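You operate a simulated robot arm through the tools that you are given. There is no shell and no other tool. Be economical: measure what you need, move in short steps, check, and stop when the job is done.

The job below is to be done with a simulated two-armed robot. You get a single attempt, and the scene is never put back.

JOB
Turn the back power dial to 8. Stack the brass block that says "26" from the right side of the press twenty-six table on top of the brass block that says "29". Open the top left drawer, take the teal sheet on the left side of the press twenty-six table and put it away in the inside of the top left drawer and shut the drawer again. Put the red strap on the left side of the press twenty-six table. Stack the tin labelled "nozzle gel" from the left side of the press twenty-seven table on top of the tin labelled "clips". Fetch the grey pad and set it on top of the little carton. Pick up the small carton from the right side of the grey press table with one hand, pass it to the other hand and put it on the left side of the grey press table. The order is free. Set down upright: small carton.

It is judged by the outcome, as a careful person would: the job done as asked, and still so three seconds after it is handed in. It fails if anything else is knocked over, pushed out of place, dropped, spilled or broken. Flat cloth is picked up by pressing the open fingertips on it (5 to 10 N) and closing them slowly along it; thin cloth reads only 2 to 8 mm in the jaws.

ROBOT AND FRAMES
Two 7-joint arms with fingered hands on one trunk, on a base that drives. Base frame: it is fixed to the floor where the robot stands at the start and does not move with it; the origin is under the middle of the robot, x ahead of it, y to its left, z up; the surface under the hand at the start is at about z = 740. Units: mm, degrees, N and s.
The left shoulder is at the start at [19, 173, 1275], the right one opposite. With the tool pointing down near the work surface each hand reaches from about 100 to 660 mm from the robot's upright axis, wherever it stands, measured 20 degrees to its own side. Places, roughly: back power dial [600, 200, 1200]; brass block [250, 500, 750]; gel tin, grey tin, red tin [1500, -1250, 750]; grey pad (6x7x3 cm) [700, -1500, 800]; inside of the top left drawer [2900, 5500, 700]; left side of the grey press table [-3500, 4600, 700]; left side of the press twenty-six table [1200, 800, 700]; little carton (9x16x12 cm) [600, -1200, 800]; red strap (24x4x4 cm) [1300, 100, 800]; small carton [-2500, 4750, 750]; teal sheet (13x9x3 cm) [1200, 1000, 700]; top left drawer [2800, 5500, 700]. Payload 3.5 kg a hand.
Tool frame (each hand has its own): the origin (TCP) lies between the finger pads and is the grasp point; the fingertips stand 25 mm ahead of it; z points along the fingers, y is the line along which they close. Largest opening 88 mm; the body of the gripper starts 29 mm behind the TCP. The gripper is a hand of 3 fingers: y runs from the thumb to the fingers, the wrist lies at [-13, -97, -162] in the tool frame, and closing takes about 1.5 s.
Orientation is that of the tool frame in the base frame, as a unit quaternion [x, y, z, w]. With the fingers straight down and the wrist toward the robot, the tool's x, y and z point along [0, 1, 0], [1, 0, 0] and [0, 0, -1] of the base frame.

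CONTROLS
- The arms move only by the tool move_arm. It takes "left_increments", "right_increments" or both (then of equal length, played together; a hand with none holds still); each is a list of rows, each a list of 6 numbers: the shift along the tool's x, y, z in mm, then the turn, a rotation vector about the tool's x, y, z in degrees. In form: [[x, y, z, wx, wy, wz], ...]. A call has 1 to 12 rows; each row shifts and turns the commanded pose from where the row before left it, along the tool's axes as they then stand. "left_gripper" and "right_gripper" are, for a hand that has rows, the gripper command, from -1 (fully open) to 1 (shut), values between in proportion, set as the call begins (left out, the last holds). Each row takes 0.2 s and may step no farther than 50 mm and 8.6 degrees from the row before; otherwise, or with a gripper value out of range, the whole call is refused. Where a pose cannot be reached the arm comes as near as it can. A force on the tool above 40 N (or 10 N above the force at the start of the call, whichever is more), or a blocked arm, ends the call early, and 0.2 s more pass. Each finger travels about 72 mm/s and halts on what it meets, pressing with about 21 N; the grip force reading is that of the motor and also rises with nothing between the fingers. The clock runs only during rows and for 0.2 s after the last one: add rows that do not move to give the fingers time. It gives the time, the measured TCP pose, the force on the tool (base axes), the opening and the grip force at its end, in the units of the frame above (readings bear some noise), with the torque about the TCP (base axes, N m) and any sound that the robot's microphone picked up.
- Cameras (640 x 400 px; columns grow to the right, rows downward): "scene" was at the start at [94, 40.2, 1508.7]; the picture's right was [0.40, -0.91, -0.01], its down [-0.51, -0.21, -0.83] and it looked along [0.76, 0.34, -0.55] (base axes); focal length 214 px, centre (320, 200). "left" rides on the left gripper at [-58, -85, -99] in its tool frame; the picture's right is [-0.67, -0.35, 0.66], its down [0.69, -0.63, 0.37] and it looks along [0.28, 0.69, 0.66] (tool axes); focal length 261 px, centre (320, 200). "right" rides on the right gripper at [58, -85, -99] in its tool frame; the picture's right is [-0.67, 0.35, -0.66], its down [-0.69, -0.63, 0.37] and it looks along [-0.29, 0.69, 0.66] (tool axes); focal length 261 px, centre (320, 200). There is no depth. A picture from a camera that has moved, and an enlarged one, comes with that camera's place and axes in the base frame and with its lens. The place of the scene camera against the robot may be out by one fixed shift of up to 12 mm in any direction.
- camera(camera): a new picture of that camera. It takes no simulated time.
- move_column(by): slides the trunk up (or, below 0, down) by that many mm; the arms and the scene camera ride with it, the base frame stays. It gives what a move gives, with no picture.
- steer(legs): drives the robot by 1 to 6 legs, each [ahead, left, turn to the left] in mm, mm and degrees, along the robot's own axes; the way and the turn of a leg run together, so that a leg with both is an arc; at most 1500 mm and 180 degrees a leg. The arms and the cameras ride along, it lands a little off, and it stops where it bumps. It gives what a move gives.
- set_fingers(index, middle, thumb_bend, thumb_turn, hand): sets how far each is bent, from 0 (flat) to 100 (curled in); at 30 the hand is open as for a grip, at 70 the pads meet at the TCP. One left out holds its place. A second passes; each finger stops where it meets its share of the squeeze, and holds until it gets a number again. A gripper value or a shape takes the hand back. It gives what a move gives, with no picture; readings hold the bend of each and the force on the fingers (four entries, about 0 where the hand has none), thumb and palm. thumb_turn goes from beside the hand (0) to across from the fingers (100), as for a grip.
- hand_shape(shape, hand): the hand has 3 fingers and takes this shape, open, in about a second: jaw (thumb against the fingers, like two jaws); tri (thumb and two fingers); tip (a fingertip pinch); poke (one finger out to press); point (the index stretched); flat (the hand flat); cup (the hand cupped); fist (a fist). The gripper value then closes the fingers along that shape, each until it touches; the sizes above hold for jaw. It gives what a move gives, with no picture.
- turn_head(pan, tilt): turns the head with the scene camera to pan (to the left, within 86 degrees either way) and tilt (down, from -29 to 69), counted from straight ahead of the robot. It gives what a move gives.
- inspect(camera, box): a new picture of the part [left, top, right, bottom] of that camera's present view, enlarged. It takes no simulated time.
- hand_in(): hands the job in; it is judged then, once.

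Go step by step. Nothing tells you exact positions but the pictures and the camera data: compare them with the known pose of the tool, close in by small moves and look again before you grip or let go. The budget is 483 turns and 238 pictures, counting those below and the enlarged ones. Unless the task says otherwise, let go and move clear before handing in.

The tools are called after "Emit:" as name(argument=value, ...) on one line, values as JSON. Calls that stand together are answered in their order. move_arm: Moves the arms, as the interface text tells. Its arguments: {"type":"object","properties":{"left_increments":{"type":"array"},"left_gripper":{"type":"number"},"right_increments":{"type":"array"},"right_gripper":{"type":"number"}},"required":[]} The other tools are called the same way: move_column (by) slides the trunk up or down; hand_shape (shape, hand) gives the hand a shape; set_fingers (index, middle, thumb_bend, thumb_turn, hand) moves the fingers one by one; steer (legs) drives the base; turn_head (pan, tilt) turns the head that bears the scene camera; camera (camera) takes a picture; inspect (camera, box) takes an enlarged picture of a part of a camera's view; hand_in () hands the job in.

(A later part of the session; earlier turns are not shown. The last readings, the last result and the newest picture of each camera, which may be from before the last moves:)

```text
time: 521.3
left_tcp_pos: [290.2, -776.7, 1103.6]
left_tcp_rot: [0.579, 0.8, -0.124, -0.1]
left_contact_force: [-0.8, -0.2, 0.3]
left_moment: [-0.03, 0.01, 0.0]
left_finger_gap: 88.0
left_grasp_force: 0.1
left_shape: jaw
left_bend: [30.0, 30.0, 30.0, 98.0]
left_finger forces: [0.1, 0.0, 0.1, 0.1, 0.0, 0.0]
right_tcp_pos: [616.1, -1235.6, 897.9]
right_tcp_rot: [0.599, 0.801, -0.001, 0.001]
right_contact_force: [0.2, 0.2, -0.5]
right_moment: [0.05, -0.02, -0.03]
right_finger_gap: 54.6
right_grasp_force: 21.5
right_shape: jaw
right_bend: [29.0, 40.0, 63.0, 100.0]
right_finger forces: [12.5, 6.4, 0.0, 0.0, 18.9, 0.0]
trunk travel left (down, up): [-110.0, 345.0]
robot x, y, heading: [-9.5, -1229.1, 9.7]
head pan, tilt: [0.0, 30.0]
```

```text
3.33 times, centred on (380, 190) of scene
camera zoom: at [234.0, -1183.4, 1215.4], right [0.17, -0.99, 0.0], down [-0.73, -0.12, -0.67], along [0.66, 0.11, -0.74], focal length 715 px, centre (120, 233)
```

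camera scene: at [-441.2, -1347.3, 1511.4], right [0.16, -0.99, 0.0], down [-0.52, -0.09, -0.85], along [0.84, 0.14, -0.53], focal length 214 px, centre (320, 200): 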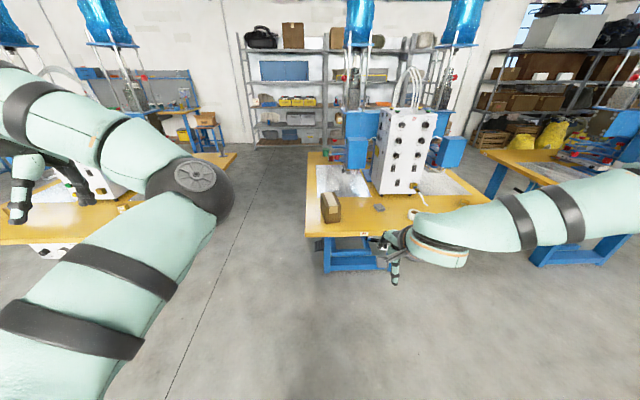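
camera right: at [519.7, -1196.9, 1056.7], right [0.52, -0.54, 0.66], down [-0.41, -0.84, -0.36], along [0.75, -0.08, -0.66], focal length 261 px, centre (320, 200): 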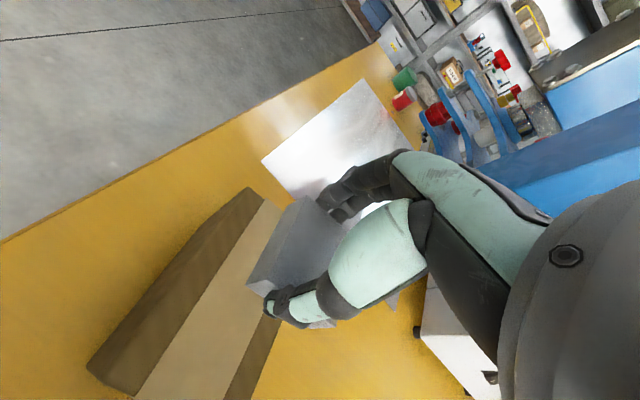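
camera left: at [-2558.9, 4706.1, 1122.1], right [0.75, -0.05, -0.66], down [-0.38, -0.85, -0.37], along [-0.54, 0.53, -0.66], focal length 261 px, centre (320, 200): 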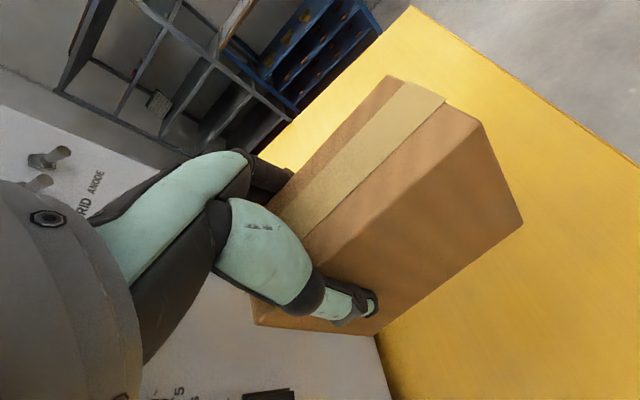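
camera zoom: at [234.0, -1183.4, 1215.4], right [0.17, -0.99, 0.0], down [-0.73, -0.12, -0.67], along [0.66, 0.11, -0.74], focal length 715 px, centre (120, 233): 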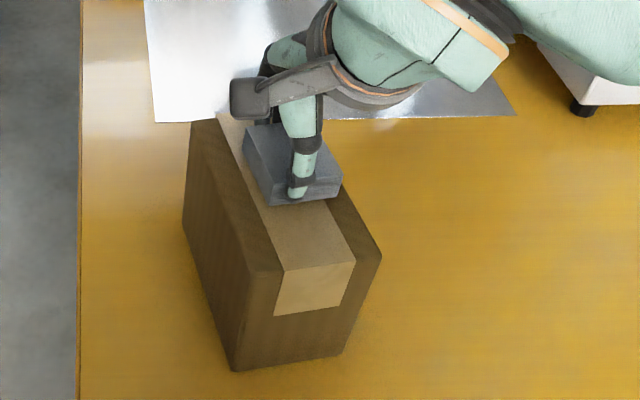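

Almost in contact and well centred, so I'll lower gently and release.

Emit:
move_arm(right_increments=[[0, 0, 2, 0, 0, 0], [0, 0, 1.5, 0, 0, 0], [0, 0, 0, 0, 0, 0]])

Emit:
move_arm(right_increments=[[0, 0, 1, 0, 0, 0], [0, 0, 0, 0, 0, 0]])

```text
time: 522.1
left_tcp_pos: [289.7, -777.5, 1103.7]
left_tcp_rot: [0.578, 0.8, -0.123, -0.099]
left_contact_force: [0.3, -0.5, -0.3]
left_moment: [0.03, -0.02, -0.02]
left_finger_gap: 87.7
left_grasp_force: 0.1
left_shape: jaw
left_bend: [30.0, 30.0, 30.0, 98.0]
left_finger forces: [0.0, 0.0, 0.0, 0.0, 0.0, 0.0]
right_tcp_pos: [615.2, -1235.4, 895.5]
right_tcp_rot: [0.599, 0.801, -0.001, 0.002]
right_contact_force: [0.4, 0.1, -0.3]
right_moment: [0.01, 0.02, -0.03]
right_finger_gap: 54.6
right_grasp_force: 21.1
right_shape: jaw
right_bend: [29.0, 40.0, 63.0, 100.0]
right_finger forces: [12.4, 6.4, 0.0, 0.1, 18.9, 0.0]
trunk travel left (down, up): [-110.0, 345.0]
robot x, y, heading: [-10.3, -1226.0, 9.5]
head pan, tilt: [0.0, 30.0]
```

```text
time: 522.7
left_tcp_pos: [289.1, -777.0, 1103.5]
left_tcp_rot: [0.578, 0.8, -0.123, -0.099]
left_contact_force: [-0.6, 0.2, -0.5]
left_moment: [0.0, 0.02, 0.03]
left_finger_gap: 87.7
left_grasp_force: 0.1
left_shape: jaw
left_bend: [30.0, 30.0, 30.0, 98.0]
left_finger forces: [0.0, 0.1, 0.0, 0.0, 0.0, 0.0]
right_tcp_pos: [614.9, -1235.9, 893.3]
right_tcp_rot: [0.599, 0.801, 0.0, 0.001]
right_contact_force: [-0.2, -0.2, -0.4]
right_moment: [0.0, 0.01, -0.03]
right_finger_gap: 54.7
right_grasp_force: 21.4
right_shape: jaw
right_bend: [29.0, 40.0, 63.0, 100.0]
right_finger forces: [12.6, 6.6, 0.0, 0.0, 18.9, 0.0]
trunk travel left (down, up): [-110.0, 345.0]
robot x, y, heading: [-9.3, -1228.9, 9.8]
head pan, tilt: [0.0, 30.0]
```

Emit:
move_arm(right_increments=[[0, 0, 1.5, 0, 0, 0], [0, 0, 1.5, 0, 0, 0], [0, 0, 0, 0, 0, 0]])

Emit:
move_arm(right_increments=[[0, 0, 1.5, 0, 0, 0], [0, 0, 0, 0, 0, 0]])

```text
time: 523.5
left_tcp_pos: [287.2, -777.6, 1104.8]
left_tcp_rot: [0.579, 0.8, -0.124, -0.099]
left_contact_force: [-0.4, -1.4, -0.6]
left_moment: [-0.03, 0.01, 0.01]
left_finger_gap: 87.9
left_grasp_force: 0.1
left_shape: jaw
left_bend: [30.0, 30.0, 30.0, 98.0]
left_finger forces: [0.0, 0.0, 0.1, 0.1, 0.0, 0.0]
right_tcp_pos: [615.9, -1234.7, 892.3]
right_tcp_rot: [0.599, 0.8, 0.001, 0.002]
right_contact_force: [2.0, 1.0, 11.6]
right_moment: [0.01, -0.08, -0.01]
right_finger_gap: 54.6
right_grasp_force: 21.3
right_shape: jaw
right_bend: [29.0, 39.0, 63.0, 100.0]
right_finger forces: [14.1, 7.8, 0.1, 0.0, 19.5, 0.0]
trunk travel left (down, up): [-110.0, 345.0]
robot x, y, heading: [-5.3, -1224.1, 10.2]
head pan, tilt: [0.0, 30.0]
```

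```text
time: 524.1
left_tcp_pos: [287.8, -777.2, 1105.5]
left_tcp_rot: [0.578, 0.801, -0.123, -0.098]
left_contact_force: [0.6, -0.8, 0.1]
left_moment: [0.01, 0.01, 0.01]
left_finger_gap: 87.6
left_grasp_force: 0.1
left_shape: jaw
left_bend: [30.0, 30.0, 30.0, 98.0]
left_finger forces: [0.1, 0.0, 0.0, 0.1, 0.1, 0.0]
right_tcp_pos: [614.3, -1234.9, 892.5]
right_tcp_rot: [0.599, 0.801, 0.001, 0.003]
right_contact_force: [4.4, -1.1, 20.8]
right_moment: [0.0, -0.11, -0.08]
right_finger_gap: 53.8
right_grasp_force: 21.0
right_shape: jaw
right_bend: [29.0, 39.0, 64.0, 100.0]
right_finger forces: [15.1, 8.5, 0.0, 0.0, 19.1, 0.1]
trunk travel left (down, up): [-110.0, 345.0]
robot x, y, heading: [-9.2, -1229.2, 9.9]
head pan, tilt: [0.0, 30.0]
```

Firm contact, so I'm backing off 2 mm and releasing.

Emit:
move_arm(right_increments=[[0, 0, -2.5, 0, 0, 0], [0, 0, 0, 0, 0, 0]])

Emit:
move_arm(right_increments=[[0, 0, 0, 0, 0, 0], [0, 0, 0, 0, 0, 0], [0, 0, 0, 0, 0, 0], [0, 0, -15, 0, 0, 0], [0, 0, -30, 0, 0, 0], [0, 0, -40, 0, 0, 0], [0, 0, -40, 0, 0, 0]], right_gripper=-0.7)

Emit:
inspect(camera="scene", box=[240, 40, 460, 250])

```text
time: 524.7
left_tcp_pos: [288.2, -776.9, 1103.2]
left_tcp_rot: [0.579, 0.8, -0.123, -0.099]
left_contact_force: [-0.1, -0.2, -0.1]
left_moment: [0.03, 0.02, 0.04]
left_finger_gap: 87.7
left_grasp_force: 0.0
left_shape: jaw
left_bend: [30.0, 30.0, 30.0, 98.0]
left_finger forces: [0.0, 0.1, 0.0, 0.0, 0.0, 0.0]
right_tcp_pos: [615.1, -1236.3, 891.6]
right_tcp_rot: [0.6, 0.8, -0.001, 0.002]
right_contact_force: [1.9, 0.1, 10.5]
right_moment: [0.01, -0.08, -0.04]
right_finger_gap: 54.2
right_grasp_force: 21.4
right_shape: jaw
right_bend: [29.0, 39.0, 64.0, 100.0]
right_finger forces: [14.0, 7.6, 0.0, 0.0, 20.4, 0.0]
trunk travel left (down, up): [-110.0, 345.0]
robot x, y, heading: [-8.3, -1225.7, 9.7]
head pan, tilt: [0.0, 30.0]
```

```text
time: 526.3
left_tcp_pos: [288.8, -778.4, 1103.9]
left_tcp_rot: [0.579, 0.8, -0.123, -0.099]
left_contact_force: [0.0, -0.7, 0.6]
left_moment: [-0.03, -0.02, 0.02]
left_finger_gap: 87.9
left_grasp_force: 0.1
left_shape: jaw
left_bend: [30.0, 30.0, 30.0, 98.0]
left_finger forces: [0.1, 0.1, 0.0, 0.1, 0.1, 0.1]
right_tcp_pos: [614.7, -1236.9, 1014.9]
right_tcp_rot: [0.599, 0.801, -0.001, 0.002]
right_contact_force: [0.8, 0.5, -0.1]
right_moment: [0.03, 0.03, -0.01]
right_finger_gap: 74.5
right_grasp_force: 0.1
right_shape: jaw
right_bend: [28.0, 33.0, 43.0, 99.0]
right_finger forces: [0.0, 0.0, 0.0, 0.0, 0.0, 0.0]
trunk travel left (down, up): [-110.0, 345.0]
robot x, y, heading: [-8.9, -1230.1, 9.7]
head pan, tilt: [0.0, 30.0]
```

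```text
1.90 times, centred on (350, 145) of scene
camera zoom: at [233.3, -1183.2, 1215.6], right [0.17, -0.99, 0.0], down [-0.73, -0.12, -0.67], along [0.66, 0.11, -0.74], focal length 408 px, centre (263, 305)
```

zoom: 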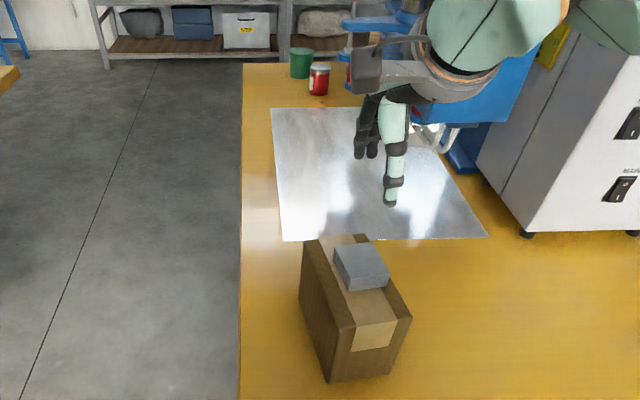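

Emit:
move_column(by=240)

Emit:
move_arm(right_increments=[[0, -40, 0, 0, 0, 0], [0, -40, 0, 0, 0, 0], [0, -40, 0, 0, 0, 0], [0, -40, 0, 0, 0, 0], [0, -40, 0, 0, 0, 0]])

Emit:
steer(legs=[[0, 441, 0], [800, 0, 0], [800, 0, 0], [0, 0, -90]])

Emit:
turn_head(pan=0, tilt=35)

Emit:
camera(camera="scene")

```text
time: 528.8
left_tcp_pos: [289.4, -778.0, 1343.3]
left_tcp_rot: [0.579, 0.799, -0.124, -0.1]
left_contact_force: [-0.7, 0.1, 0.0]
left_moment: [0.02, 0.0, 0.0]
left_finger_gap: 87.7
left_grasp_force: 0.0
left_shape: jaw
left_bend: [30.0, 30.0, 30.0, 98.0]
left_finger forces: [0.0, 0.1, 0.0, 0.0, 0.1, 0.1]
right_tcp_pos: [614.3, -1235.2, 1257.1]
right_tcp_rot: [0.599, 0.801, -0.001, 0.001]
right_contact_force: [-0.4, -0.5, 1.0]
right_moment: [0.0, -0.01, 0.0]
right_finger_gap: 74.6
right_grasp_force: 0.0
right_shape: jaw
right_bend: [28.0, 33.0, 43.0, 99.0]
right_finger forces: [0.1, 0.0, 0.0, 0.0, 0.0, 0.0]
trunk travel left (down, up): [-350.0, 105.0]
robot x, y, heading: [-8.0, -1231.0, 9.9]
head pan, tilt: [0.0, 30.0]
```

```text
time: 530.0
left_tcp_pos: [287.4, -778.2, 1344.8]
left_tcp_rot: [0.578, 0.801, -0.123, -0.099]
left_contact_force: [-0.3, -1.0, -0.5]
left_moment: [-0.01, 0.01, -0.03]
left_finger_gap: 87.6
left_grasp_force: 0.1
left_shape: jaw
left_bend: [30.0, 30.0, 30.0, 98.0]
left_finger forces: [0.0, 0.0, 0.0, 0.0, 0.0, 0.1]
right_tcp_pos: [420.2, -1292.1, 1262.1]
right_tcp_rot: [0.598, 0.801, 0.001, 0.002]
right_contact_force: [-0.2, 0.3, 0.3]
right_moment: [0.02, -0.02, -0.01]
right_finger_gap: 74.4
right_grasp_force: 0.0
right_shape: jaw
right_bend: [28.0, 33.0, 43.0, 99.0]
right_finger forces: [0.0, 0.0, 0.0, 0.1, 0.1, 0.0]
trunk travel left (down, up): [-350.0, 105.0]
robot x, y, heading: [-7.7, -1231.2, 9.8]
head pan, tilt: [0.0, 30.0]
```

```text
time: 544.4
left_tcp_pos: [1940.2, -863.1, 1343.1]
left_tcp_rot: [0.978, 0.135, -0.014, -0.158]
left_contact_force: [-0.5, -0.5, -1.0]
left_moment: [0.0, 0.0, 0.01]
left_finger_gap: 87.8
left_grasp_force: 0.0
left_shape: jaw
left_bend: [30.0, 30.0, 30.0, 98.0]
left_finger forces: [0.0, 0.1, 0.1, 0.1, 0.0, 0.1]
right_tcp_pos: [1422.1, -975.3, 1260.5]
right_tcp_rot: [0.993, 0.12, -0.001, 0.0]
right_contact_force: [0.3, 0.1, 0.5]
right_moment: [0.01, 0.0, -0.01]
right_finger_gap: 74.6
right_grasp_force: 0.1
right_shape: jaw
right_bend: [28.0, 33.0, 43.0, 99.0]
right_finger forces: [0.1, 0.1, 0.0, 0.0, 0.0, 0.0]
trunk travel left (down, up): [-350.0, 105.0]
robot x, y, heading: [1503.2, -545.3, -82.8]
head pan, tilt: [0.0, 30.0]
```

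```text
time: 545.0
left_tcp_pos: [1940.7, -863.9, 1343.7]
left_tcp_rot: [0.978, 0.135, -0.014, -0.158]
left_contact_force: [-0.9, 0.2, -0.5]
left_moment: [0.0, 0.01, -0.02]
left_finger_gap: 88.1
left_grasp_force: 0.0
left_shape: jaw
left_bend: [30.0, 30.0, 30.0, 98.0]
left_finger forces: [0.0, 0.1, 0.0, 0.0, 0.1, 0.0]
right_tcp_pos: [1421.9, -975.2, 1260.6]
right_tcp_rot: [0.993, 0.12, -0.002, 0.001]
right_contact_force: [0.0, -0.4, 0.1]
right_moment: [0.01, -0.04, 0.01]
right_finger_gap: 74.8
right_grasp_force: 0.0
right_shape: jaw
right_bend: [28.0, 33.0, 43.0, 99.0]
right_finger forces: [0.0, 0.1, 0.0, 0.0, 0.0, 0.1]
trunk travel left (down, up): [-350.0, 105.0]
robot x, y, heading: [1503.6, -543.8, -82.6]
head pan, tilt: [0.0, 35.0]
```

```text
21 pictures are left
camera scene: at [1520.6, -637.1, 1503.7], right [-0.99, -0.13, 0.0], down [-0.08, 0.59, -0.8], along [0.1, -0.79, -0.6], focal length 214 px, centre (320, 200)
```

scene: 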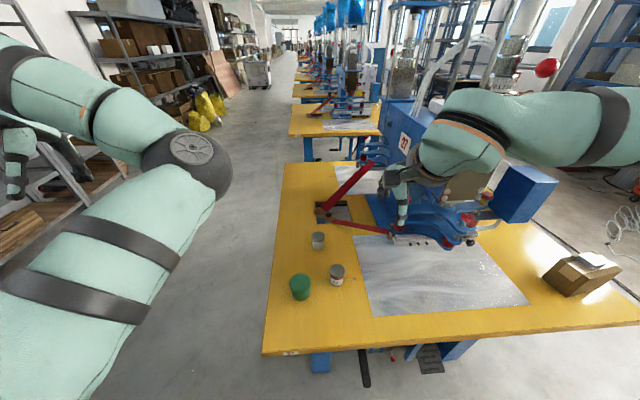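

Emit:
inspect(camera="scene", box=[278, 222, 358, 306])

```text
4.76 times, centred on (318, 264) of scene
camera zoom: at [1520.6, -637.1, 1503.7], right [-0.99, -0.13, 0.0], down [-0.08, 0.59, -0.8], along [0.1, -0.79, -0.6], focal length 1021 px, centre (330, -105)
```

zoom: 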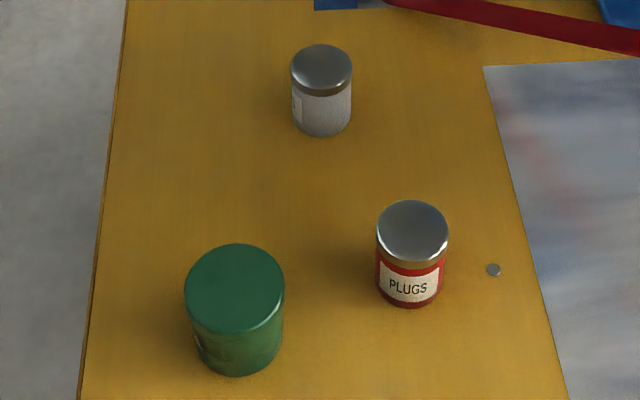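

Emit:
inspect(camera="scene", box=[286, 284, 300, 302])

Emit:
inspect(camera="scene", box=[308, 238, 320, 252])

```text
16.00 times, centred on (293, 293) of scene
camera zoom: at [1520.6, -637.1, 1503.7], right [-0.99, -0.13, 0.0], down [-0.08, 0.59, -0.8], along [0.1, -0.79, -0.6], focal length 3432 px, centre (752, -1288)
```

zoom: 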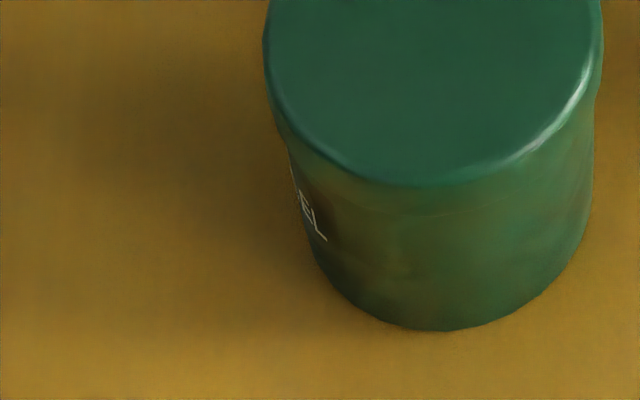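

```text
16.00 times, centred on (314, 245) of scene
camera zoom: at [1520.6, -637.1, 1503.7], right [-0.99, -0.13, 0.0], down [-0.08, 0.59, -0.8], along [0.1, -0.79, -0.6], focal length 3432 px, centre (416, -520)
```

zoom: 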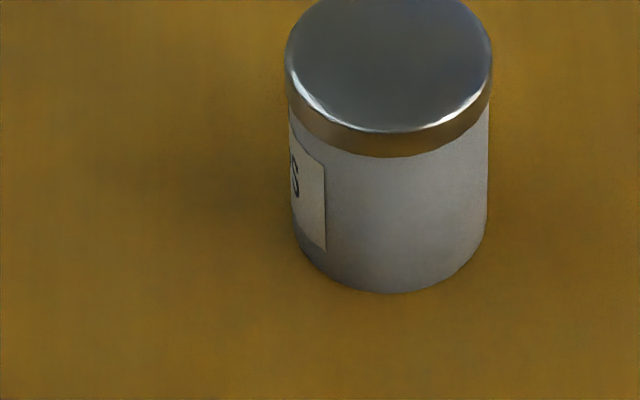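

Emit:
move_arm(right_increments=[[32.4, 23.7, 0, 0, 0, 0], [32.4, 23.7, 0, 0, 0, 0], [32.4, 23.7, 0, 0, 0, 0], [32.4, 23.7, 0, 0, 0, 0], [32.4, 23.7, 0, 0, 0, 0], [32.4, 23.7, 0, 0, 0, 0], [0, 0, 0, 0, 0, 0]], right_gripper=-1)

Emit:
move_column(by=-240)

Emit:
move_arm(right_increments=[[0, 0, 35, 0, 0, 0], [0, 0, 35, 0, 0, 0], [0, 0, 30, 0, 0, 0], [0, 0, 0, 0, 0, 0]])

Emit:
camera(camera="right")

```text
time: 546.6
left_tcp_pos: [1940.9, -864.1, 1345.1]
left_tcp_rot: [0.978, 0.135, -0.012, -0.158]
left_contact_force: [-0.2, 0.8, -0.1]
left_moment: [0.0, 0.01, 0.0]
left_finger_gap: 87.7
left_grasp_force: 0.1
left_shape: jaw
left_bend: [30.0, 30.0, 30.0, 98.0]
left_finger forces: [0.0, 0.0, 0.0, 0.0, 0.0, 0.0]
right_tcp_pos: [1642.5, -1065.9, 1258.9]
right_tcp_rot: [0.993, 0.121, -0.002, 0.001]
right_contact_force: [-0.2, -0.8, 0.1]
right_moment: [-0.02, 0.01, -0.02]
right_finger_gap: 87.7
right_grasp_force: 0.0
right_shape: jaw
right_bend: [30.0, 30.0, 30.0, 98.0]
right_finger forces: [0.0, 0.1, 0.1, 0.1, 0.0, 0.0]
trunk travel left (down, up): [-350.0, 105.0]
robot x, y, heading: [1501.3, -548.1, -82.7]
head pan, tilt: [0.0, 35.0]
```

```text
time: 548.6
left_tcp_pos: [1941.7, -871.4, 1127.5]
left_tcp_rot: [0.977, 0.136, -0.013, -0.166]
left_contact_force: [0.0, -0.3, -0.2]
left_moment: [0.02, 0.02, 0.01]
left_finger_gap: 87.8
left_grasp_force: 0.0
left_shape: jaw
left_bend: [30.0, 30.0, 30.0, 98.0]
left_finger forces: [0.1, 0.1, 0.1, 0.0, 0.0, 0.0]
right_tcp_pos: [1643.5, -1078.5, 1042.1]
right_tcp_rot: [0.994, 0.113, 0.003, -0.006]
right_contact_force: [-0.3, -1.8, 0.3]
right_moment: [0.04, -0.04, 0.05]
right_finger_gap: 87.9
right_grasp_force: 0.1
right_shape: jaw
right_bend: [30.0, 30.0, 30.0, 98.0]
right_finger forces: [0.1, 0.0, 0.1, 0.0, 0.1, 0.0]
trunk travel left (down, up): [-141.0, 314.0]
robot x, y, heading: [1500.4, -547.6, -82.7]
head pan, tilt: [0.0, 35.0]
stopped: the force on the tool passed its limit at 55 N (the readings are from after the stop); the commanded pose is now the measured one
```

```text
time: 549.6
left_tcp_pos: [1940.0, -869.2, 1129.5]
left_tcp_rot: [0.977, 0.135, -0.014, -0.163]
left_contact_force: [-0.5, 0.3, 0.3]
left_moment: [0.03, -0.01, -0.02]
left_finger_gap: 87.8
left_grasp_force: 0.1
left_shape: jaw
left_bend: [30.0, 30.0, 30.0, 98.0]
left_finger forces: [0.0, 0.0, 0.1, 0.0, 0.1, 0.0]
right_tcp_pos: [1643.6, -1073.6, 946.4]
right_tcp_rot: [0.994, 0.112, 0.001, -0.004]
right_contact_force: [0.0, 0.2, 0.9]
right_moment: [0.02, 0.01, 0.0]
right_finger_gap: 87.8
right_grasp_force: 0.1
right_shape: jaw
right_bend: [30.0, 30.0, 30.0, 98.0]
right_finger forces: [0.0, 0.0, 0.1, 0.0, 0.0, 0.1]
trunk travel left (down, up): [-141.0, 314.0]
robot x, y, heading: [1504.6, -546.8, -82.5]
head pan, tilt: [0.0, 35.0]
```

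```text
17 pictures are left
camera right: at [1679.9, -979.9, 1046.2], right [-0.58, -0.5, 0.65], down [-0.81, 0.46, -0.36], along [-0.12, -0.73, -0.67], focal length 261 px, centre (320, 200)
```

right: 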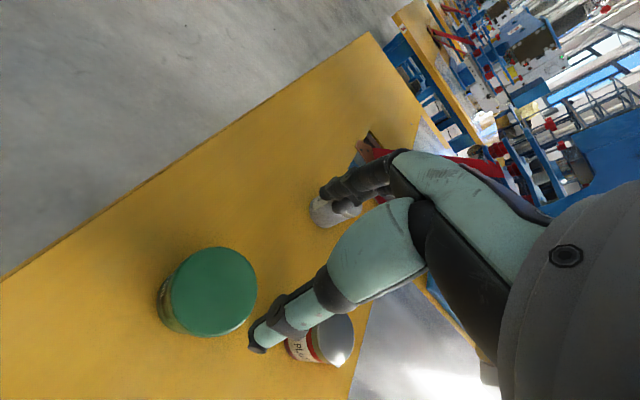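

Emit:
move_arm(right_increments=[[-1, -8, 35, 0, 0, 0], [0, 0, 40, 0, 0, 0], [0, 0, 30, 0, 0, 0], [0, 0, 0, 0, 0, 0]])

Emit:
camera(camera="right")

```text
time: 550.6
left_tcp_pos: [1940.3, -867.9, 1130.5]
left_tcp_rot: [0.977, 0.135, -0.013, -0.164]
left_contact_force: [0.2, 0.3, -0.2]
left_moment: [-0.02, 0.0, 0.01]
left_finger_gap: 87.8
left_grasp_force: 0.0
left_shape: jaw
left_bend: [30.0, 30.0, 30.0, 98.0]
left_finger forces: [0.0, 0.1, 0.0, 0.0, 0.0, 0.0]
right_tcp_pos: [1640.4, -1066.5, 839.1]
right_tcp_rot: [0.994, 0.113, 0.003, -0.004]
right_contact_force: [-0.7, 0.4, 0.1]
right_moment: [-0.01, -0.04, -0.02]
right_finger_gap: 87.8
right_grasp_force: 0.0
right_shape: jaw
right_bend: [30.0, 30.0, 30.0, 98.0]
right_finger forces: [0.0, 0.2, 0.0, 0.0, 0.0, 0.0]
trunk travel left (down, up): [-141.0, 314.0]
robot x, y, heading: [1504.3, -545.4, -82.8]
head pan, tilt: [0.0, 35.0]
```

```text
16 pictures are left
camera right: at [1676.7, -971.6, 939.9], right [-0.58, -0.5, 0.65], down [-0.81, 0.46, -0.36], along [-0.12, -0.73, -0.67], focal length 261 px, centre (320, 200)
```

right: 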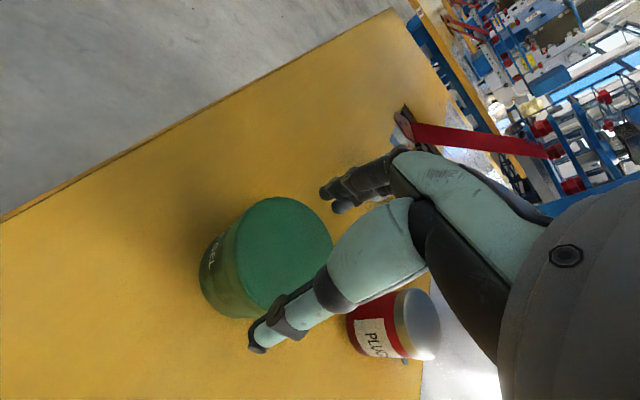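

Emit:
move_arm(right_increments=[[1, 3, 15, 0, 0, 0], [0, 0, 15, 0, 0, 0], [0, 0, 15, 0, 0, 0], [0, 0, 12, 0, 0, 0], [0, 0, 0, 0, 0, 0]])

Emit:
move_arm(right_increments=[[0, 0, 0, 0, 0, 0], [0, 0, 0, 0, 0, 0], [0, 0, 0, 0, 0, 0], [0, 0, 0, 0, 0, 0]], right_gripper=0.2)

Emit:
camera(camera="right")

```text
time: 552.0
left_tcp_pos: [1940.8, -866.6, 1130.1]
left_tcp_rot: [0.977, 0.135, -0.014, -0.164]
left_contact_force: [-0.3, 1.0, -0.9]
left_moment: [0.01, -0.04, -0.03]
left_finger_gap: 88.0
left_grasp_force: 0.0
left_shape: jaw
left_bend: [30.0, 30.0, 30.0, 98.0]
left_finger forces: [0.1, 0.0, 0.0, 0.0, 0.0, 0.0]
right_tcp_pos: [1645.1, -1068.2, 788.3]
right_tcp_rot: [0.993, 0.114, 0.005, 0.001]
right_contact_force: [-0.5, 2.9, 26.6]
right_moment: [-0.06, -0.09, -0.02]
right_finger_gap: 87.9
right_grasp_force: 0.1
right_shape: jaw
right_bend: [26.0, 30.0, 28.0, 97.0]
right_finger forces: [14.0, 0.1, 0.0, 0.1, 16.8, 0.0]
trunk travel left (down, up): [-141.0, 314.0]
robot x, y, heading: [1505.6, -548.2, -82.7]
head pan, tilt: [0.0, 35.0]
stopped in row 5 (right hand): the force on the tool passed its limit at 40 N (the readings are from after the stop); the commanded pose is now the measured one
```

```text
time: 553.0
left_tcp_pos: [1941.6, -864.9, 1131.8]
left_tcp_rot: [0.977, 0.135, -0.013, -0.163]
left_contact_force: [-0.4, -0.1, -0.4]
left_moment: [-0.02, 0.02, 0.0]
left_finger_gap: 88.0
left_grasp_force: 0.0
left_shape: jaw
left_bend: [30.0, 30.0, 30.0, 98.0]
left_finger forces: [0.0, 0.1, 0.0, 0.0, 0.0, 0.0]
right_tcp_pos: [1643.7, -1066.5, 786.9]
right_tcp_rot: [0.994, 0.112, 0.005, 0.0]
right_contact_force: [1.5, 0.2, 31.0]
right_moment: [-0.7, -0.28, 0.01]
right_finger_gap: 60.2
right_grasp_force: 21.2
right_shape: jaw
right_bend: [25.0, 37.0, 57.0, 98.0]
right_finger forces: [39.0, 13.4, 0.0, 0.1, 45.2, 0.0]
trunk travel left (down, up): [-141.0, 314.0]
robot x, y, heading: [1503.4, -545.2, -82.9]
head pan, tilt: [0.0, 35.0]
```

```text
15 pictures are left
camera right: at [1680.2, -971.5, 887.4], right [-0.58, -0.49, 0.65], down [-0.81, 0.46, -0.37], along [-0.12, -0.74, -0.66], focal length 261 px, centre (320, 200)
```

right: 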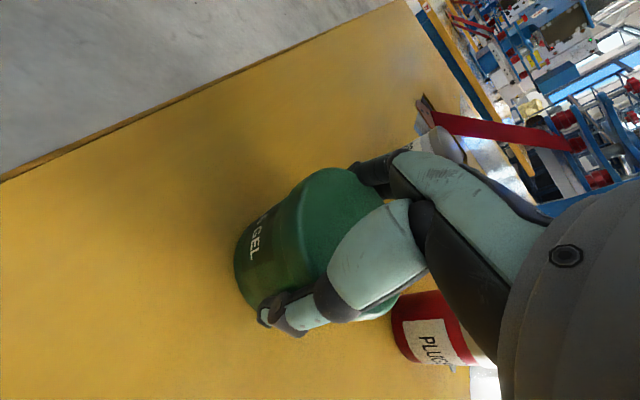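

Emit:
move_arm(right_increments=[[0, 0, -6, 0, 0, 0], [0, 0, -10, 0, 0, 0], [0, 0, -15, 0, 0, 0], [0, 0, -20, 0, 0, 0], [0, 0, -30, 0, 0, 0]], right_gripper=0.5)

Emit:
camera(camera="right")

```text
time: 554.1
left_tcp_pos: [1941.5, -867.5, 1130.5]
left_tcp_rot: [0.977, 0.135, -0.012, -0.164]
left_contact_force: [-0.6, 0.1, -0.5]
left_moment: [0.0, 0.01, -0.02]
left_finger_gap: 87.8
left_grasp_force: 0.0
left_shape: jaw
left_bend: [30.0, 30.0, 30.0, 98.0]
left_finger forces: [0.0, 0.1, 0.1, 0.0, 0.0, 0.0]
right_tcp_pos: [1643.4, -1066.8, 866.7]
right_tcp_rot: [0.994, 0.114, 0.003, -0.002]
right_contact_force: [1.3, 0.1, -3.4]
right_moment: [0.0, -0.02, -0.02]
right_finger_gap: 60.5
right_grasp_force: 20.8
right_shape: jaw
right_bend: [25.0, 38.0, 56.0, 98.0]
right_finger forces: [27.1, 13.2, 0.0, 0.1, 39.5, 0.1]
trunk travel left (down, up): [-141.0, 314.0]
robot x, y, heading: [1506.1, -547.6, -82.4]
head pan, tilt: [0.0, 35.0]
```

```text
14 pictures are left
camera right: at [1679.9, -972.3, 967.1], right [-0.58, -0.49, 0.65], down [-0.81, 0.46, -0.37], along [-0.12, -0.74, -0.67], focal length 261 px, centre (320, 200)
```

right: 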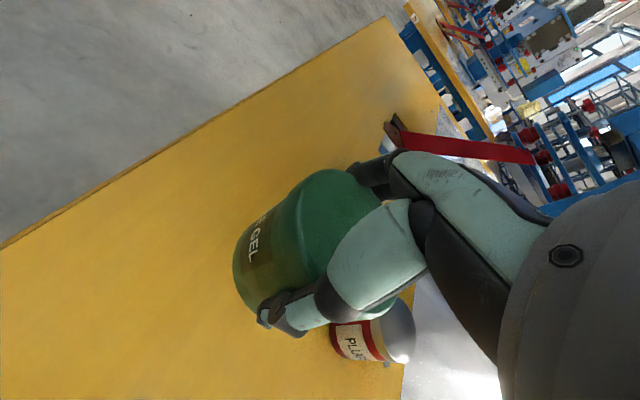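

Emit:
move_arm(right_increments=[[0, 0, -20, 0, 0, 0], [0, 0, -25, 0, 0, 0], [0, 0, 0, 0, 0, 0]])

Emit:
steer(legs=[[130, -63, 0]])

Emit:
camera(camera="right")

```text
time: 555.0
left_tcp_pos: [1941.1, -868.7, 1129.6]
left_tcp_rot: [0.977, 0.135, -0.013, -0.165]
left_contact_force: [-0.5, -0.3, 0.1]
left_moment: [-0.05, -0.01, -0.01]
left_finger_gap: 87.9
left_grasp_force: 0.0
left_shape: jaw
left_bend: [30.0, 30.0, 30.0, 98.0]
left_finger forces: [0.1, 0.1, 0.1, 0.1, 0.0, 0.0]
right_tcp_pos: [1643.6, -1068.0, 911.9]
right_tcp_rot: [0.994, 0.113, 0.003, -0.003]
right_contact_force: [-0.1, 0.2, -2.9]
right_moment: [0.03, -0.04, -0.01]
right_finger_gap: 60.6
right_grasp_force: 20.8
right_shape: jaw
right_bend: [25.0, 38.0, 56.0, 98.0]
right_finger forces: [26.7, 13.2, 0.1, 0.1, 38.9, 0.0]
trunk travel left (down, up): [-141.0, 314.0]
robot x, y, heading: [1500.7, -546.5, -82.9]
head pan, tilt: [0.0, 35.0]
```

```text
time: 556.3
left_tcp_pos: [1894.2, -1001.3, 1130.2]
left_tcp_rot: [0.977, 0.136, -0.014, -0.164]
left_contact_force: [0.0, 0.1, -0.3]
left_moment: [-0.01, -0.03, 0.0]
left_finger_gap: 88.0
left_grasp_force: 0.1
left_shape: jaw
left_bend: [30.0, 30.0, 30.0, 98.0]
left_finger forces: [0.0, 0.0, 0.0, 0.1, 0.0, 0.0]
right_tcp_pos: [1596.5, -1200.9, 913.6]
right_tcp_rot: [0.994, 0.113, 0.004, -0.002]
right_contact_force: [-0.2, 0.2, -3.8]
right_moment: [0.0, -0.04, -0.03]
right_finger_gap: 60.7
right_grasp_force: 20.8
right_shape: jaw
right_bend: [25.0, 38.0, 56.0, 98.0]
right_finger forces: [26.6, 13.2, 0.1, 0.0, 38.8, 0.0]
trunk travel left (down, up): [-141.0, 314.0]
robot x, y, heading: [1452.7, -680.6, -82.5]
head pan, tilt: [0.0, 35.0]
```

```text
13 pictures are left
camera right: at [1632.9, -1107.1, 1012.9], right [-0.58, -0.49, 0.65], down [-0.81, 0.46, -0.37], along [-0.12, -0.74, -0.67], focal length 261 px, centre (320, 200)
```

right: 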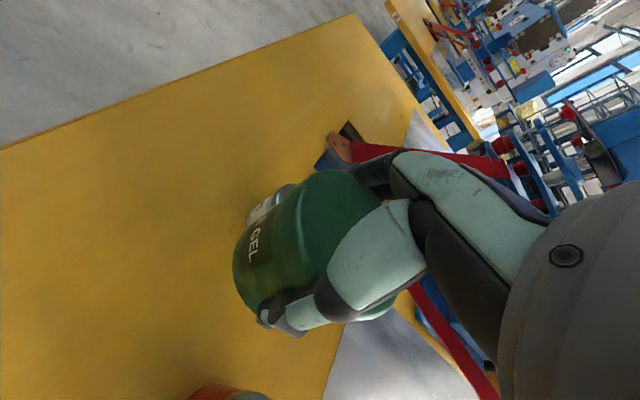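

Emit:
inspect(camera="scene", box=[230, 60, 430, 220])

```text
2.50 times, centred on (330, 140) of scene
camera zoom: at [1488.4, -886.4, 1253.2], right [-0.99, -0.13, 0.0], down [-0.1, 0.76, -0.64], along [0.08, -0.64, -0.76], focal length 536 px, centre (295, 350)
```

zoom: 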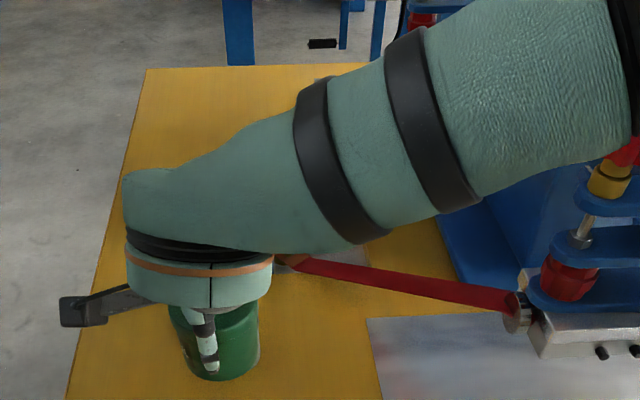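

Emit:
move_arm(right_increments=[[-2, 30, 0, 0, 0, 0], [-2, 30, 0, 0, 0, 0], [-2, 31.5, 0, 0, 0, 0], [0, 0, 15, 0, 0, 0], [0, 0, 0, 0, 0, 0]])

Emit:
inspect(camera="scene", box=[240, 80, 360, 180])

Emit:
camera(camera="right")

```text
time: 557.5
left_tcp_pos: [1894.0, -1001.2, 1128.2]
left_tcp_rot: [0.977, 0.136, -0.014, -0.163]
left_contact_force: [-0.6, -0.3, 0.9]
left_moment: [-0.01, 0.02, 0.0]
left_finger_gap: 87.6
left_grasp_force: 0.0
left_shape: jaw
left_bend: [30.0, 30.0, 30.0, 98.0]
left_finger forces: [0.0, 0.0, 0.1, 0.0, 0.1, 0.1]
right_tcp_pos: [1610.0, -1292.7, 898.7]
right_tcp_rot: [0.994, 0.113, 0.004, -0.002]
right_contact_force: [-0.6, -0.5, -2.7]
right_moment: [-0.01, 0.0, 0.03]
right_finger_gap: 60.9
right_grasp_force: 21.2
right_shape: jaw
right_bend: [25.0, 38.0, 56.0, 98.0]
right_finger forces: [26.2, 13.2, 0.0, 0.0, 38.4, 0.1]
trunk travel left (down, up): [-141.0, 314.0]
robot x, y, heading: [1456.6, -680.2, -82.7]
head pan, tilt: [0.0, 35.0]
```

```text
4.00 times, centred on (300, 130) of scene
camera zoom: at [1488.5, -887.0, 1253.0], right [-0.99, -0.13, 0.0], down [-0.1, 0.76, -0.64], along [0.08, -0.64, -0.76], focal length 858 px, centre (400, 480)
```

zoom: 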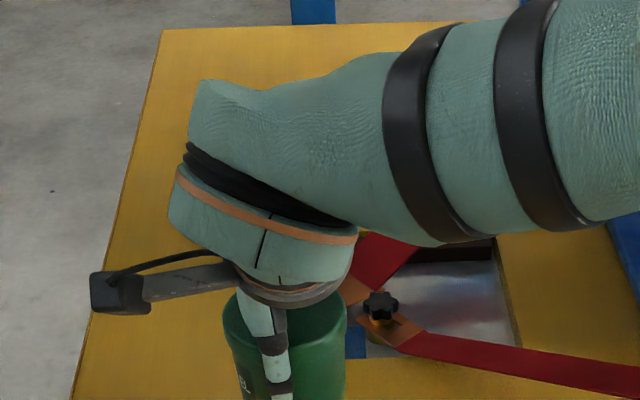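

```text
10 pictures are left
camera right: at [1646.0, -1198.7, 998.3], right [-0.58, -0.49, 0.65], down [-0.81, 0.46, -0.37], along [-0.12, -0.74, -0.67], focal length 261 px, centre (320, 200)
```

right: 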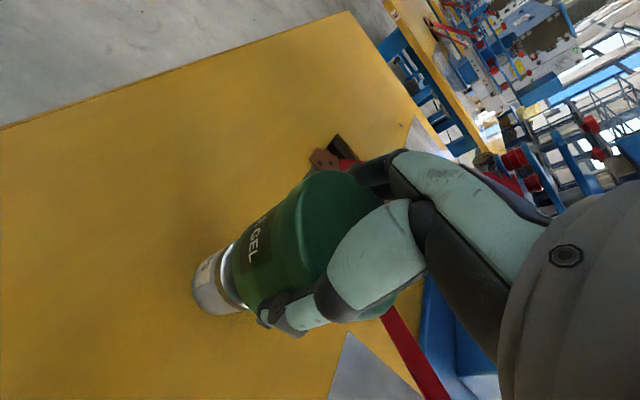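

Emit:
inspect(camera="right", box=[175, 160, 335, 330])

```text
2.35 times, centred on (255, 245) of right
camera zoom: at [1646.0, -1198.7, 998.3], right [-0.58, -0.49, 0.65], down [-0.81, 0.46, -0.37], along [-0.12, -0.74, -0.67], focal length 613 px, centre (473, 94)
```

zoom: 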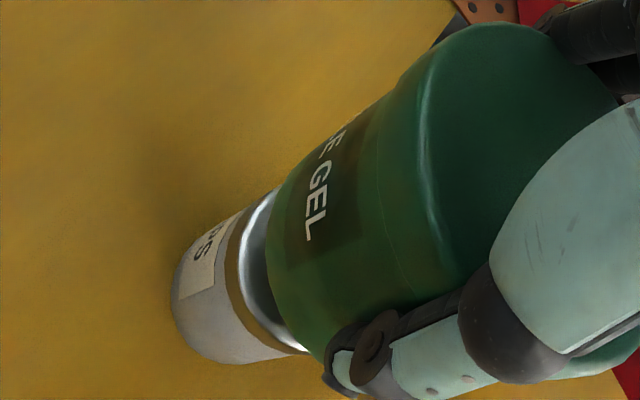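

Emit:
move_arm(right_increments=[[1, -2, 20, 0, 0, 0], [0, 0, 15, 0, 0, 0], [0, 0, 7, 0, 0, 0], [0, 0, 0, 0, 0, 0]])

Emit:
move_arm(right_increments=[[0, 0, 2, 0, 0, 0], [0, 0, 2, 0, 0, 0], [0, 0, 0, 0, 0, 0]])

```text
time: 558.5
left_tcp_pos: [1892.6, -999.5, 1130.4]
left_tcp_rot: [0.977, 0.136, -0.013, -0.162]
left_contact_force: [0.6, 0.1, 1.1]
left_moment: [-0.02, 0.03, 0.02]
left_finger_gap: 87.8
left_grasp_force: 0.1
left_shape: jaw
left_bend: [30.0, 30.0, 30.0, 98.0]
left_finger forces: [0.0, 0.0, 0.0, 0.0, 0.0, 0.0]
right_tcp_pos: [1612.3, -1287.1, 859.0]
right_tcp_rot: [0.994, 0.113, 0.004, 0.001]
right_contact_force: [1.4, -1.9, 17.4]
right_moment: [-0.7, -0.15, 0.03]
right_finger_gap: 60.5
right_grasp_force: 21.0
right_shape: jaw
right_bend: [25.0, 38.0, 57.0, 98.0]
right_finger forces: [32.5, 14.5, 0.1, 0.0, 40.5, 0.0]
trunk travel left (down, up): [-141.0, 314.0]
robot x, y, heading: [1455.9, -679.1, -82.5]
head pan, tilt: [0.0, 35.0]
```

```text
time: 559.1
left_tcp_pos: [1893.0, -998.2, 1131.4]
left_tcp_rot: [0.977, 0.137, -0.013, -0.162]
left_contact_force: [-0.6, 0.1, -0.3]
left_moment: [0.0, -0.02, 0.0]
left_finger_gap: 88.0
left_grasp_force: 0.1
left_shape: jaw
left_bend: [30.0, 30.0, 30.0, 98.0]
left_finger forces: [0.0, 0.0, 0.0, 0.0, 0.0, 0.1]
right_tcp_pos: [1613.2, -1287.9, 859.1]
right_tcp_rot: [0.994, 0.113, 0.007, 0.005]
right_contact_force: [-3.6, 7.3, 28.6]
right_moment: [-0.28, 0.0, -0.02]
right_finger_gap: 60.2
right_grasp_force: 21.3
right_shape: jaw
right_bend: [25.0, 38.0, 56.0, 98.0]
right_finger forces: [28.6, 13.0, 0.0, 0.1, 46.7, 0.1]
trunk travel left (down, up): [-141.0, 314.0]
robot x, y, heading: [1459.0, -682.7, -82.7]
head pan, tilt: [0.0, 35.0]
stopped in row 3 (right hand): the force on the tool passed its limit at 42 N (the readings are from after the stop); the commanded pose is now the measured one
```

Emit:
inspect(camera="right", box=[175, 160, 335, 330])

```text
2.35 times, centred on (255, 245) of right
camera zoom: at [1647.6, -1192.8, 957.5], right [-0.58, -0.49, 0.65], down [-0.8, 0.46, -0.38], along [-0.11, -0.75, -0.66], focal length 613 px, centre (473, 94)
```

zoom: 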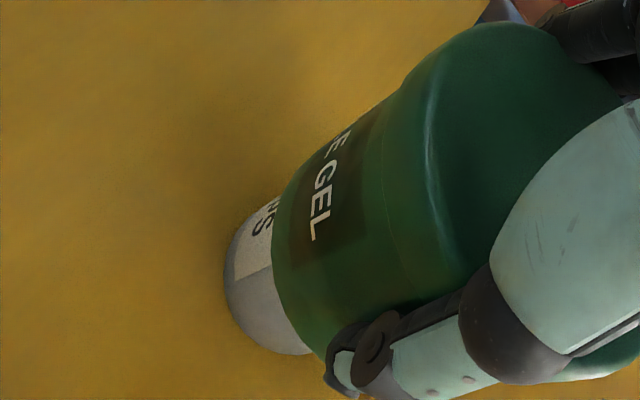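

Emit:
move_arm(right_increments=[[0, 0, -2, 0, 0, 0], [0, 0, 0, 0, 0, 0]])

Emit:
move_arm(right_increments=[[0, 0, 0, 0, 0, 0], [0, 0, 0, 0, 0, 0], [0, 0, 0, 0, 0, 0], [0, 0, 0, 0, 0, 0]], right_gripper=-1)

```text
time: 559.7
left_tcp_pos: [1893.5, -998.0, 1131.0]
left_tcp_rot: [0.977, 0.135, -0.013, -0.163]
left_contact_force: [0.6, 0.5, -0.4]
left_moment: [0.01, 0.0, 0.01]
left_finger_gap: 87.7
left_grasp_force: 0.1
left_shape: jaw
left_bend: [30.0, 30.0, 30.0, 98.0]
left_finger forces: [0.0, 0.0, 0.0, 0.0, 0.0, 0.0]
right_tcp_pos: [1612.7, -1288.3, 858.1]
right_tcp_rot: [0.994, 0.113, 0.006, 0.002]
right_contact_force: [-1.7, 3.3, 27.6]
right_moment: [-0.65, -0.07, -0.04]
right_finger_gap: 60.3
right_grasp_force: 20.8
right_shape: jaw
right_bend: [25.0, 38.0, 57.0, 98.0]
right_finger forces: [29.9, 14.3, 0.0, 0.0, 43.6, 0.0]
trunk travel left (down, up): [-141.0, 314.0]
robot x, y, heading: [1455.6, -682.7, -82.8]
head pan, tilt: [0.0, 35.0]
```

```text
time: 560.7
left_tcp_pos: [1892.5, -998.1, 1131.0]
left_tcp_rot: [0.977, 0.136, -0.013, -0.162]
left_contact_force: [0.6, -0.1, -0.7]
left_moment: [0.0, -0.01, -0.01]
left_finger_gap: 88.1
left_grasp_force: 0.1
left_shape: jaw
left_bend: [30.0, 30.0, 30.0, 98.0]
left_finger forces: [0.0, 0.0, 0.0, 0.0, 0.0, 0.0]
right_tcp_pos: [1611.6, -1287.6, 858.5]
right_tcp_rot: [0.994, 0.114, 0.005, 0.003]
right_contact_force: [1.7, -0.8, 30.2]
right_moment: [0.04, -0.14, 0.05]
right_finger_gap: 87.9
right_grasp_force: 0.1
right_shape: jaw
right_bend: [25.0, 30.0, 29.0, 98.0]
right_finger forces: [15.9, 0.0, 0.0, 0.0, 15.2, 0.0]
trunk travel left (down, up): [-141.0, 314.0]
robot x, y, heading: [1455.4, -679.8, -82.9]
head pan, tilt: [0.0, 35.0]
```

Emit:
set_fingers(hand="right", index=12, middle=12, thumb_bend=12)

Emit:
move_arm(right_increments=[[0, 0, -4, 0, 0, 0], [0, 0, -6, 0, 0, 0], [0, 0, 0, 0, 0, 0]])

Emit:
camera(camera="right")

```text
time: 561.7
left_tcp_pos: [1893.3, -997.9, 1131.2]
left_tcp_rot: [0.977, 0.135, -0.013, -0.162]
left_contact_force: [-0.5, 0.1, -0.8]
left_moment: [0.01, -0.01, 0.02]
left_finger_gap: 87.8
left_grasp_force: 0.1
left_shape: jaw
left_bend: [30.0, 30.0, 30.0, 98.0]
left_finger forces: [0.1, 0.0, 0.0, 0.0, 0.0, 0.0]
right_tcp_pos: [1612.8, -1287.6, 856.9]
right_tcp_rot: [0.994, 0.113, 0.005, 0.002]
right_contact_force: [-0.8, 5.3, 20.2]
right_moment: [0.6, 0.07, -0.01]
right_finger_gap: 117.9
right_grasp_force: 9.7
right_shape: fingers
right_bend: [12.0, 12.0, 12.0, 97.0]
right_finger forces: [0.1, 0.0, 0.0, 0.1, 19.7, 0.1]
trunk travel left (down, up): [-141.0, 314.0]
robot x, y, heading: [1458.7, -682.8, -82.7]
head pan, tilt: [0.0, 35.0]
```

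```text
time: 562.5
left_tcp_pos: [1894.2, -1002.2, 1129.5]
left_tcp_rot: [0.977, 0.135, -0.013, -0.164]
left_contact_force: [-0.2, -0.3, 0.7]
left_moment: [0.01, 0.0, -0.02]
left_finger_gap: 87.8
left_grasp_force: 0.0
left_shape: jaw
left_bend: [30.0, 30.0, 30.0, 98.0]
left_finger forces: [0.1, 0.0, 0.1, 0.0, 0.1, 0.0]
right_tcp_pos: [1611.7, -1289.3, 864.2]
right_tcp_rot: [0.994, 0.113, 0.004, 0.001]
right_contact_force: [-0.6, -0.7, 0.3]
right_moment: [-0.01, 0.0, 0.02]
right_finger_gap: 117.8
right_grasp_force: 0.1
right_shape: fingers
right_bend: [12.0, 12.0, 12.0, 97.0]
right_finger forces: [0.0, 0.0, 0.1, 0.1, 0.0, 0.0]
trunk travel left (down, up): [-141.0, 314.0]
robot x, y, heading: [1457.0, -683.6, -82.8]
head pan, tilt: [0.0, 35.0]
```

```text
7 pictures are left
camera right: at [1647.3, -1196.0, 964.0], right [-0.58, -0.49, 0.65], down [-0.81, 0.46, -0.37], along [-0.12, -0.74, -0.66], focal length 261 px, centre (320, 200)
```

right: 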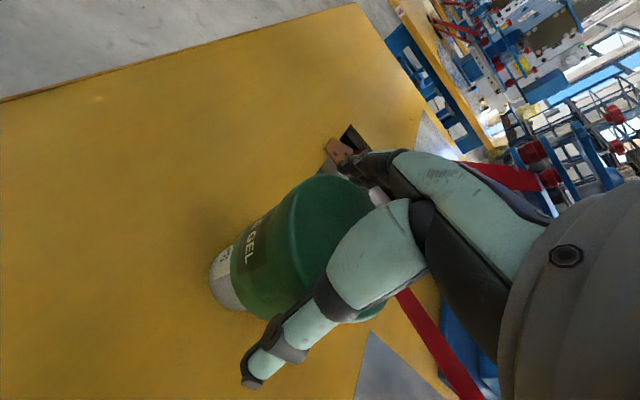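

Emit:
move_arm(right_increments=[[0, 0, -15, 0, 0, 0], [0, 0, -30, 0, 0, 0], [0, 0, -40, 0, 0, 0], [0, 0, -40, 0, 0, 0], [0, -40, -20, 0, 0, 0], [0, -45, 0, 0, 0, 0], [0, -45, 0, 0, 0, 0]])

Emit:
steer(legs=[[-120, 0, 0]])

Emit:
camera(camera="scene")

```text
time: 564.1
left_tcp_pos: [1895.6, -1000.7, 1131.0]
left_tcp_rot: [0.977, 0.137, -0.014, -0.163]
left_contact_force: [0.0, 0.2, -0.6]
left_moment: [-0.02, 0.01, -0.01]
left_finger_gap: 87.8
left_grasp_force: 0.0
left_shape: jaw
left_bend: [30.0, 30.0, 30.0, 98.0]
left_finger forces: [0.0, 0.0, 0.0, 0.0, 0.0, 0.0]
right_tcp_pos: [1581.3, -1164.1, 1012.2]
right_tcp_rot: [0.994, 0.113, 0.004, 0.0]
right_contact_force: [-21.7, -16.9, -15.9]
right_moment: [0.31, -1.75, 1.59]
right_finger_gap: 117.8
right_grasp_force: 0.0
right_shape: fingers
right_bend: [12.0, 12.0, 12.0, 98.0]
right_finger forces: [0.0, 0.0, 0.0, 0.0, 0.0, 0.0]
trunk travel left (down, up): [-141.0, 314.0]
robot x, y, heading: [1455.6, -679.8, -82.8]
head pan, tilt: [0.0, 35.0]
```

```text
time: 565.0
left_tcp_pos: [1889.9, -971.4, 1129.6]
left_tcp_rot: [0.977, 0.135, -0.014, -0.163]
left_contact_force: [-0.5, 1.1, -0.2]
left_moment: [0.01, -0.02, 0.02]
left_finger_gap: 87.9
left_grasp_force: 0.0
left_shape: jaw
left_bend: [30.0, 30.0, 30.0, 98.0]
left_finger forces: [0.1, 0.0, 0.0, 0.0, 0.0, 0.0]
right_tcp_pos: [1578.6, -1132.2, 1011.3]
right_tcp_rot: [0.994, 0.112, 0.003, 0.0]
right_contact_force: [-2.3, -0.8, -1.4]
right_moment: [0.06, -0.17, 0.16]
right_finger_gap: 117.5
right_grasp_force: 0.1
right_shape: fingers
right_bend: [12.0, 12.0, 12.0, 98.0]
right_finger forces: [0.0, 0.0, 0.0, 0.0, 0.0, 0.0]
trunk travel left (down, up): [-141.0, 314.0]
robot x, y, heading: [1450.4, -653.3, -82.6]
head pan, tilt: [0.0, 35.0]
stopped in leg 1: the force on the tool passed its limit at 43 N (the readings are from after the stop); the commanded pose is now the measured one
```

```text
6 pictures are left
camera scene: at [1484.7, -856.2, 1253.2], right [-0.99, -0.13, 0.0], down [-0.1, 0.76, -0.65], along [0.08, -0.64, -0.76], focal length 214 px, centre (320, 200)
```

scene: 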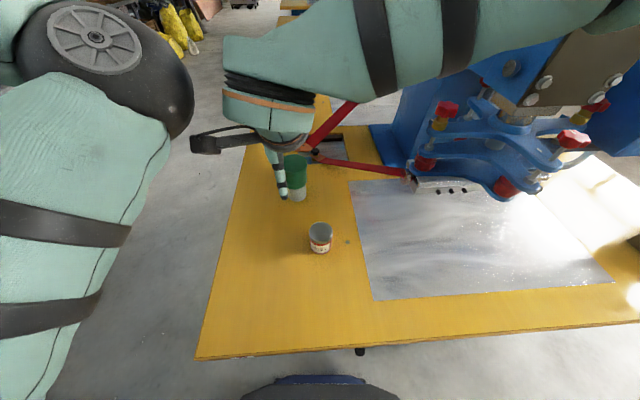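

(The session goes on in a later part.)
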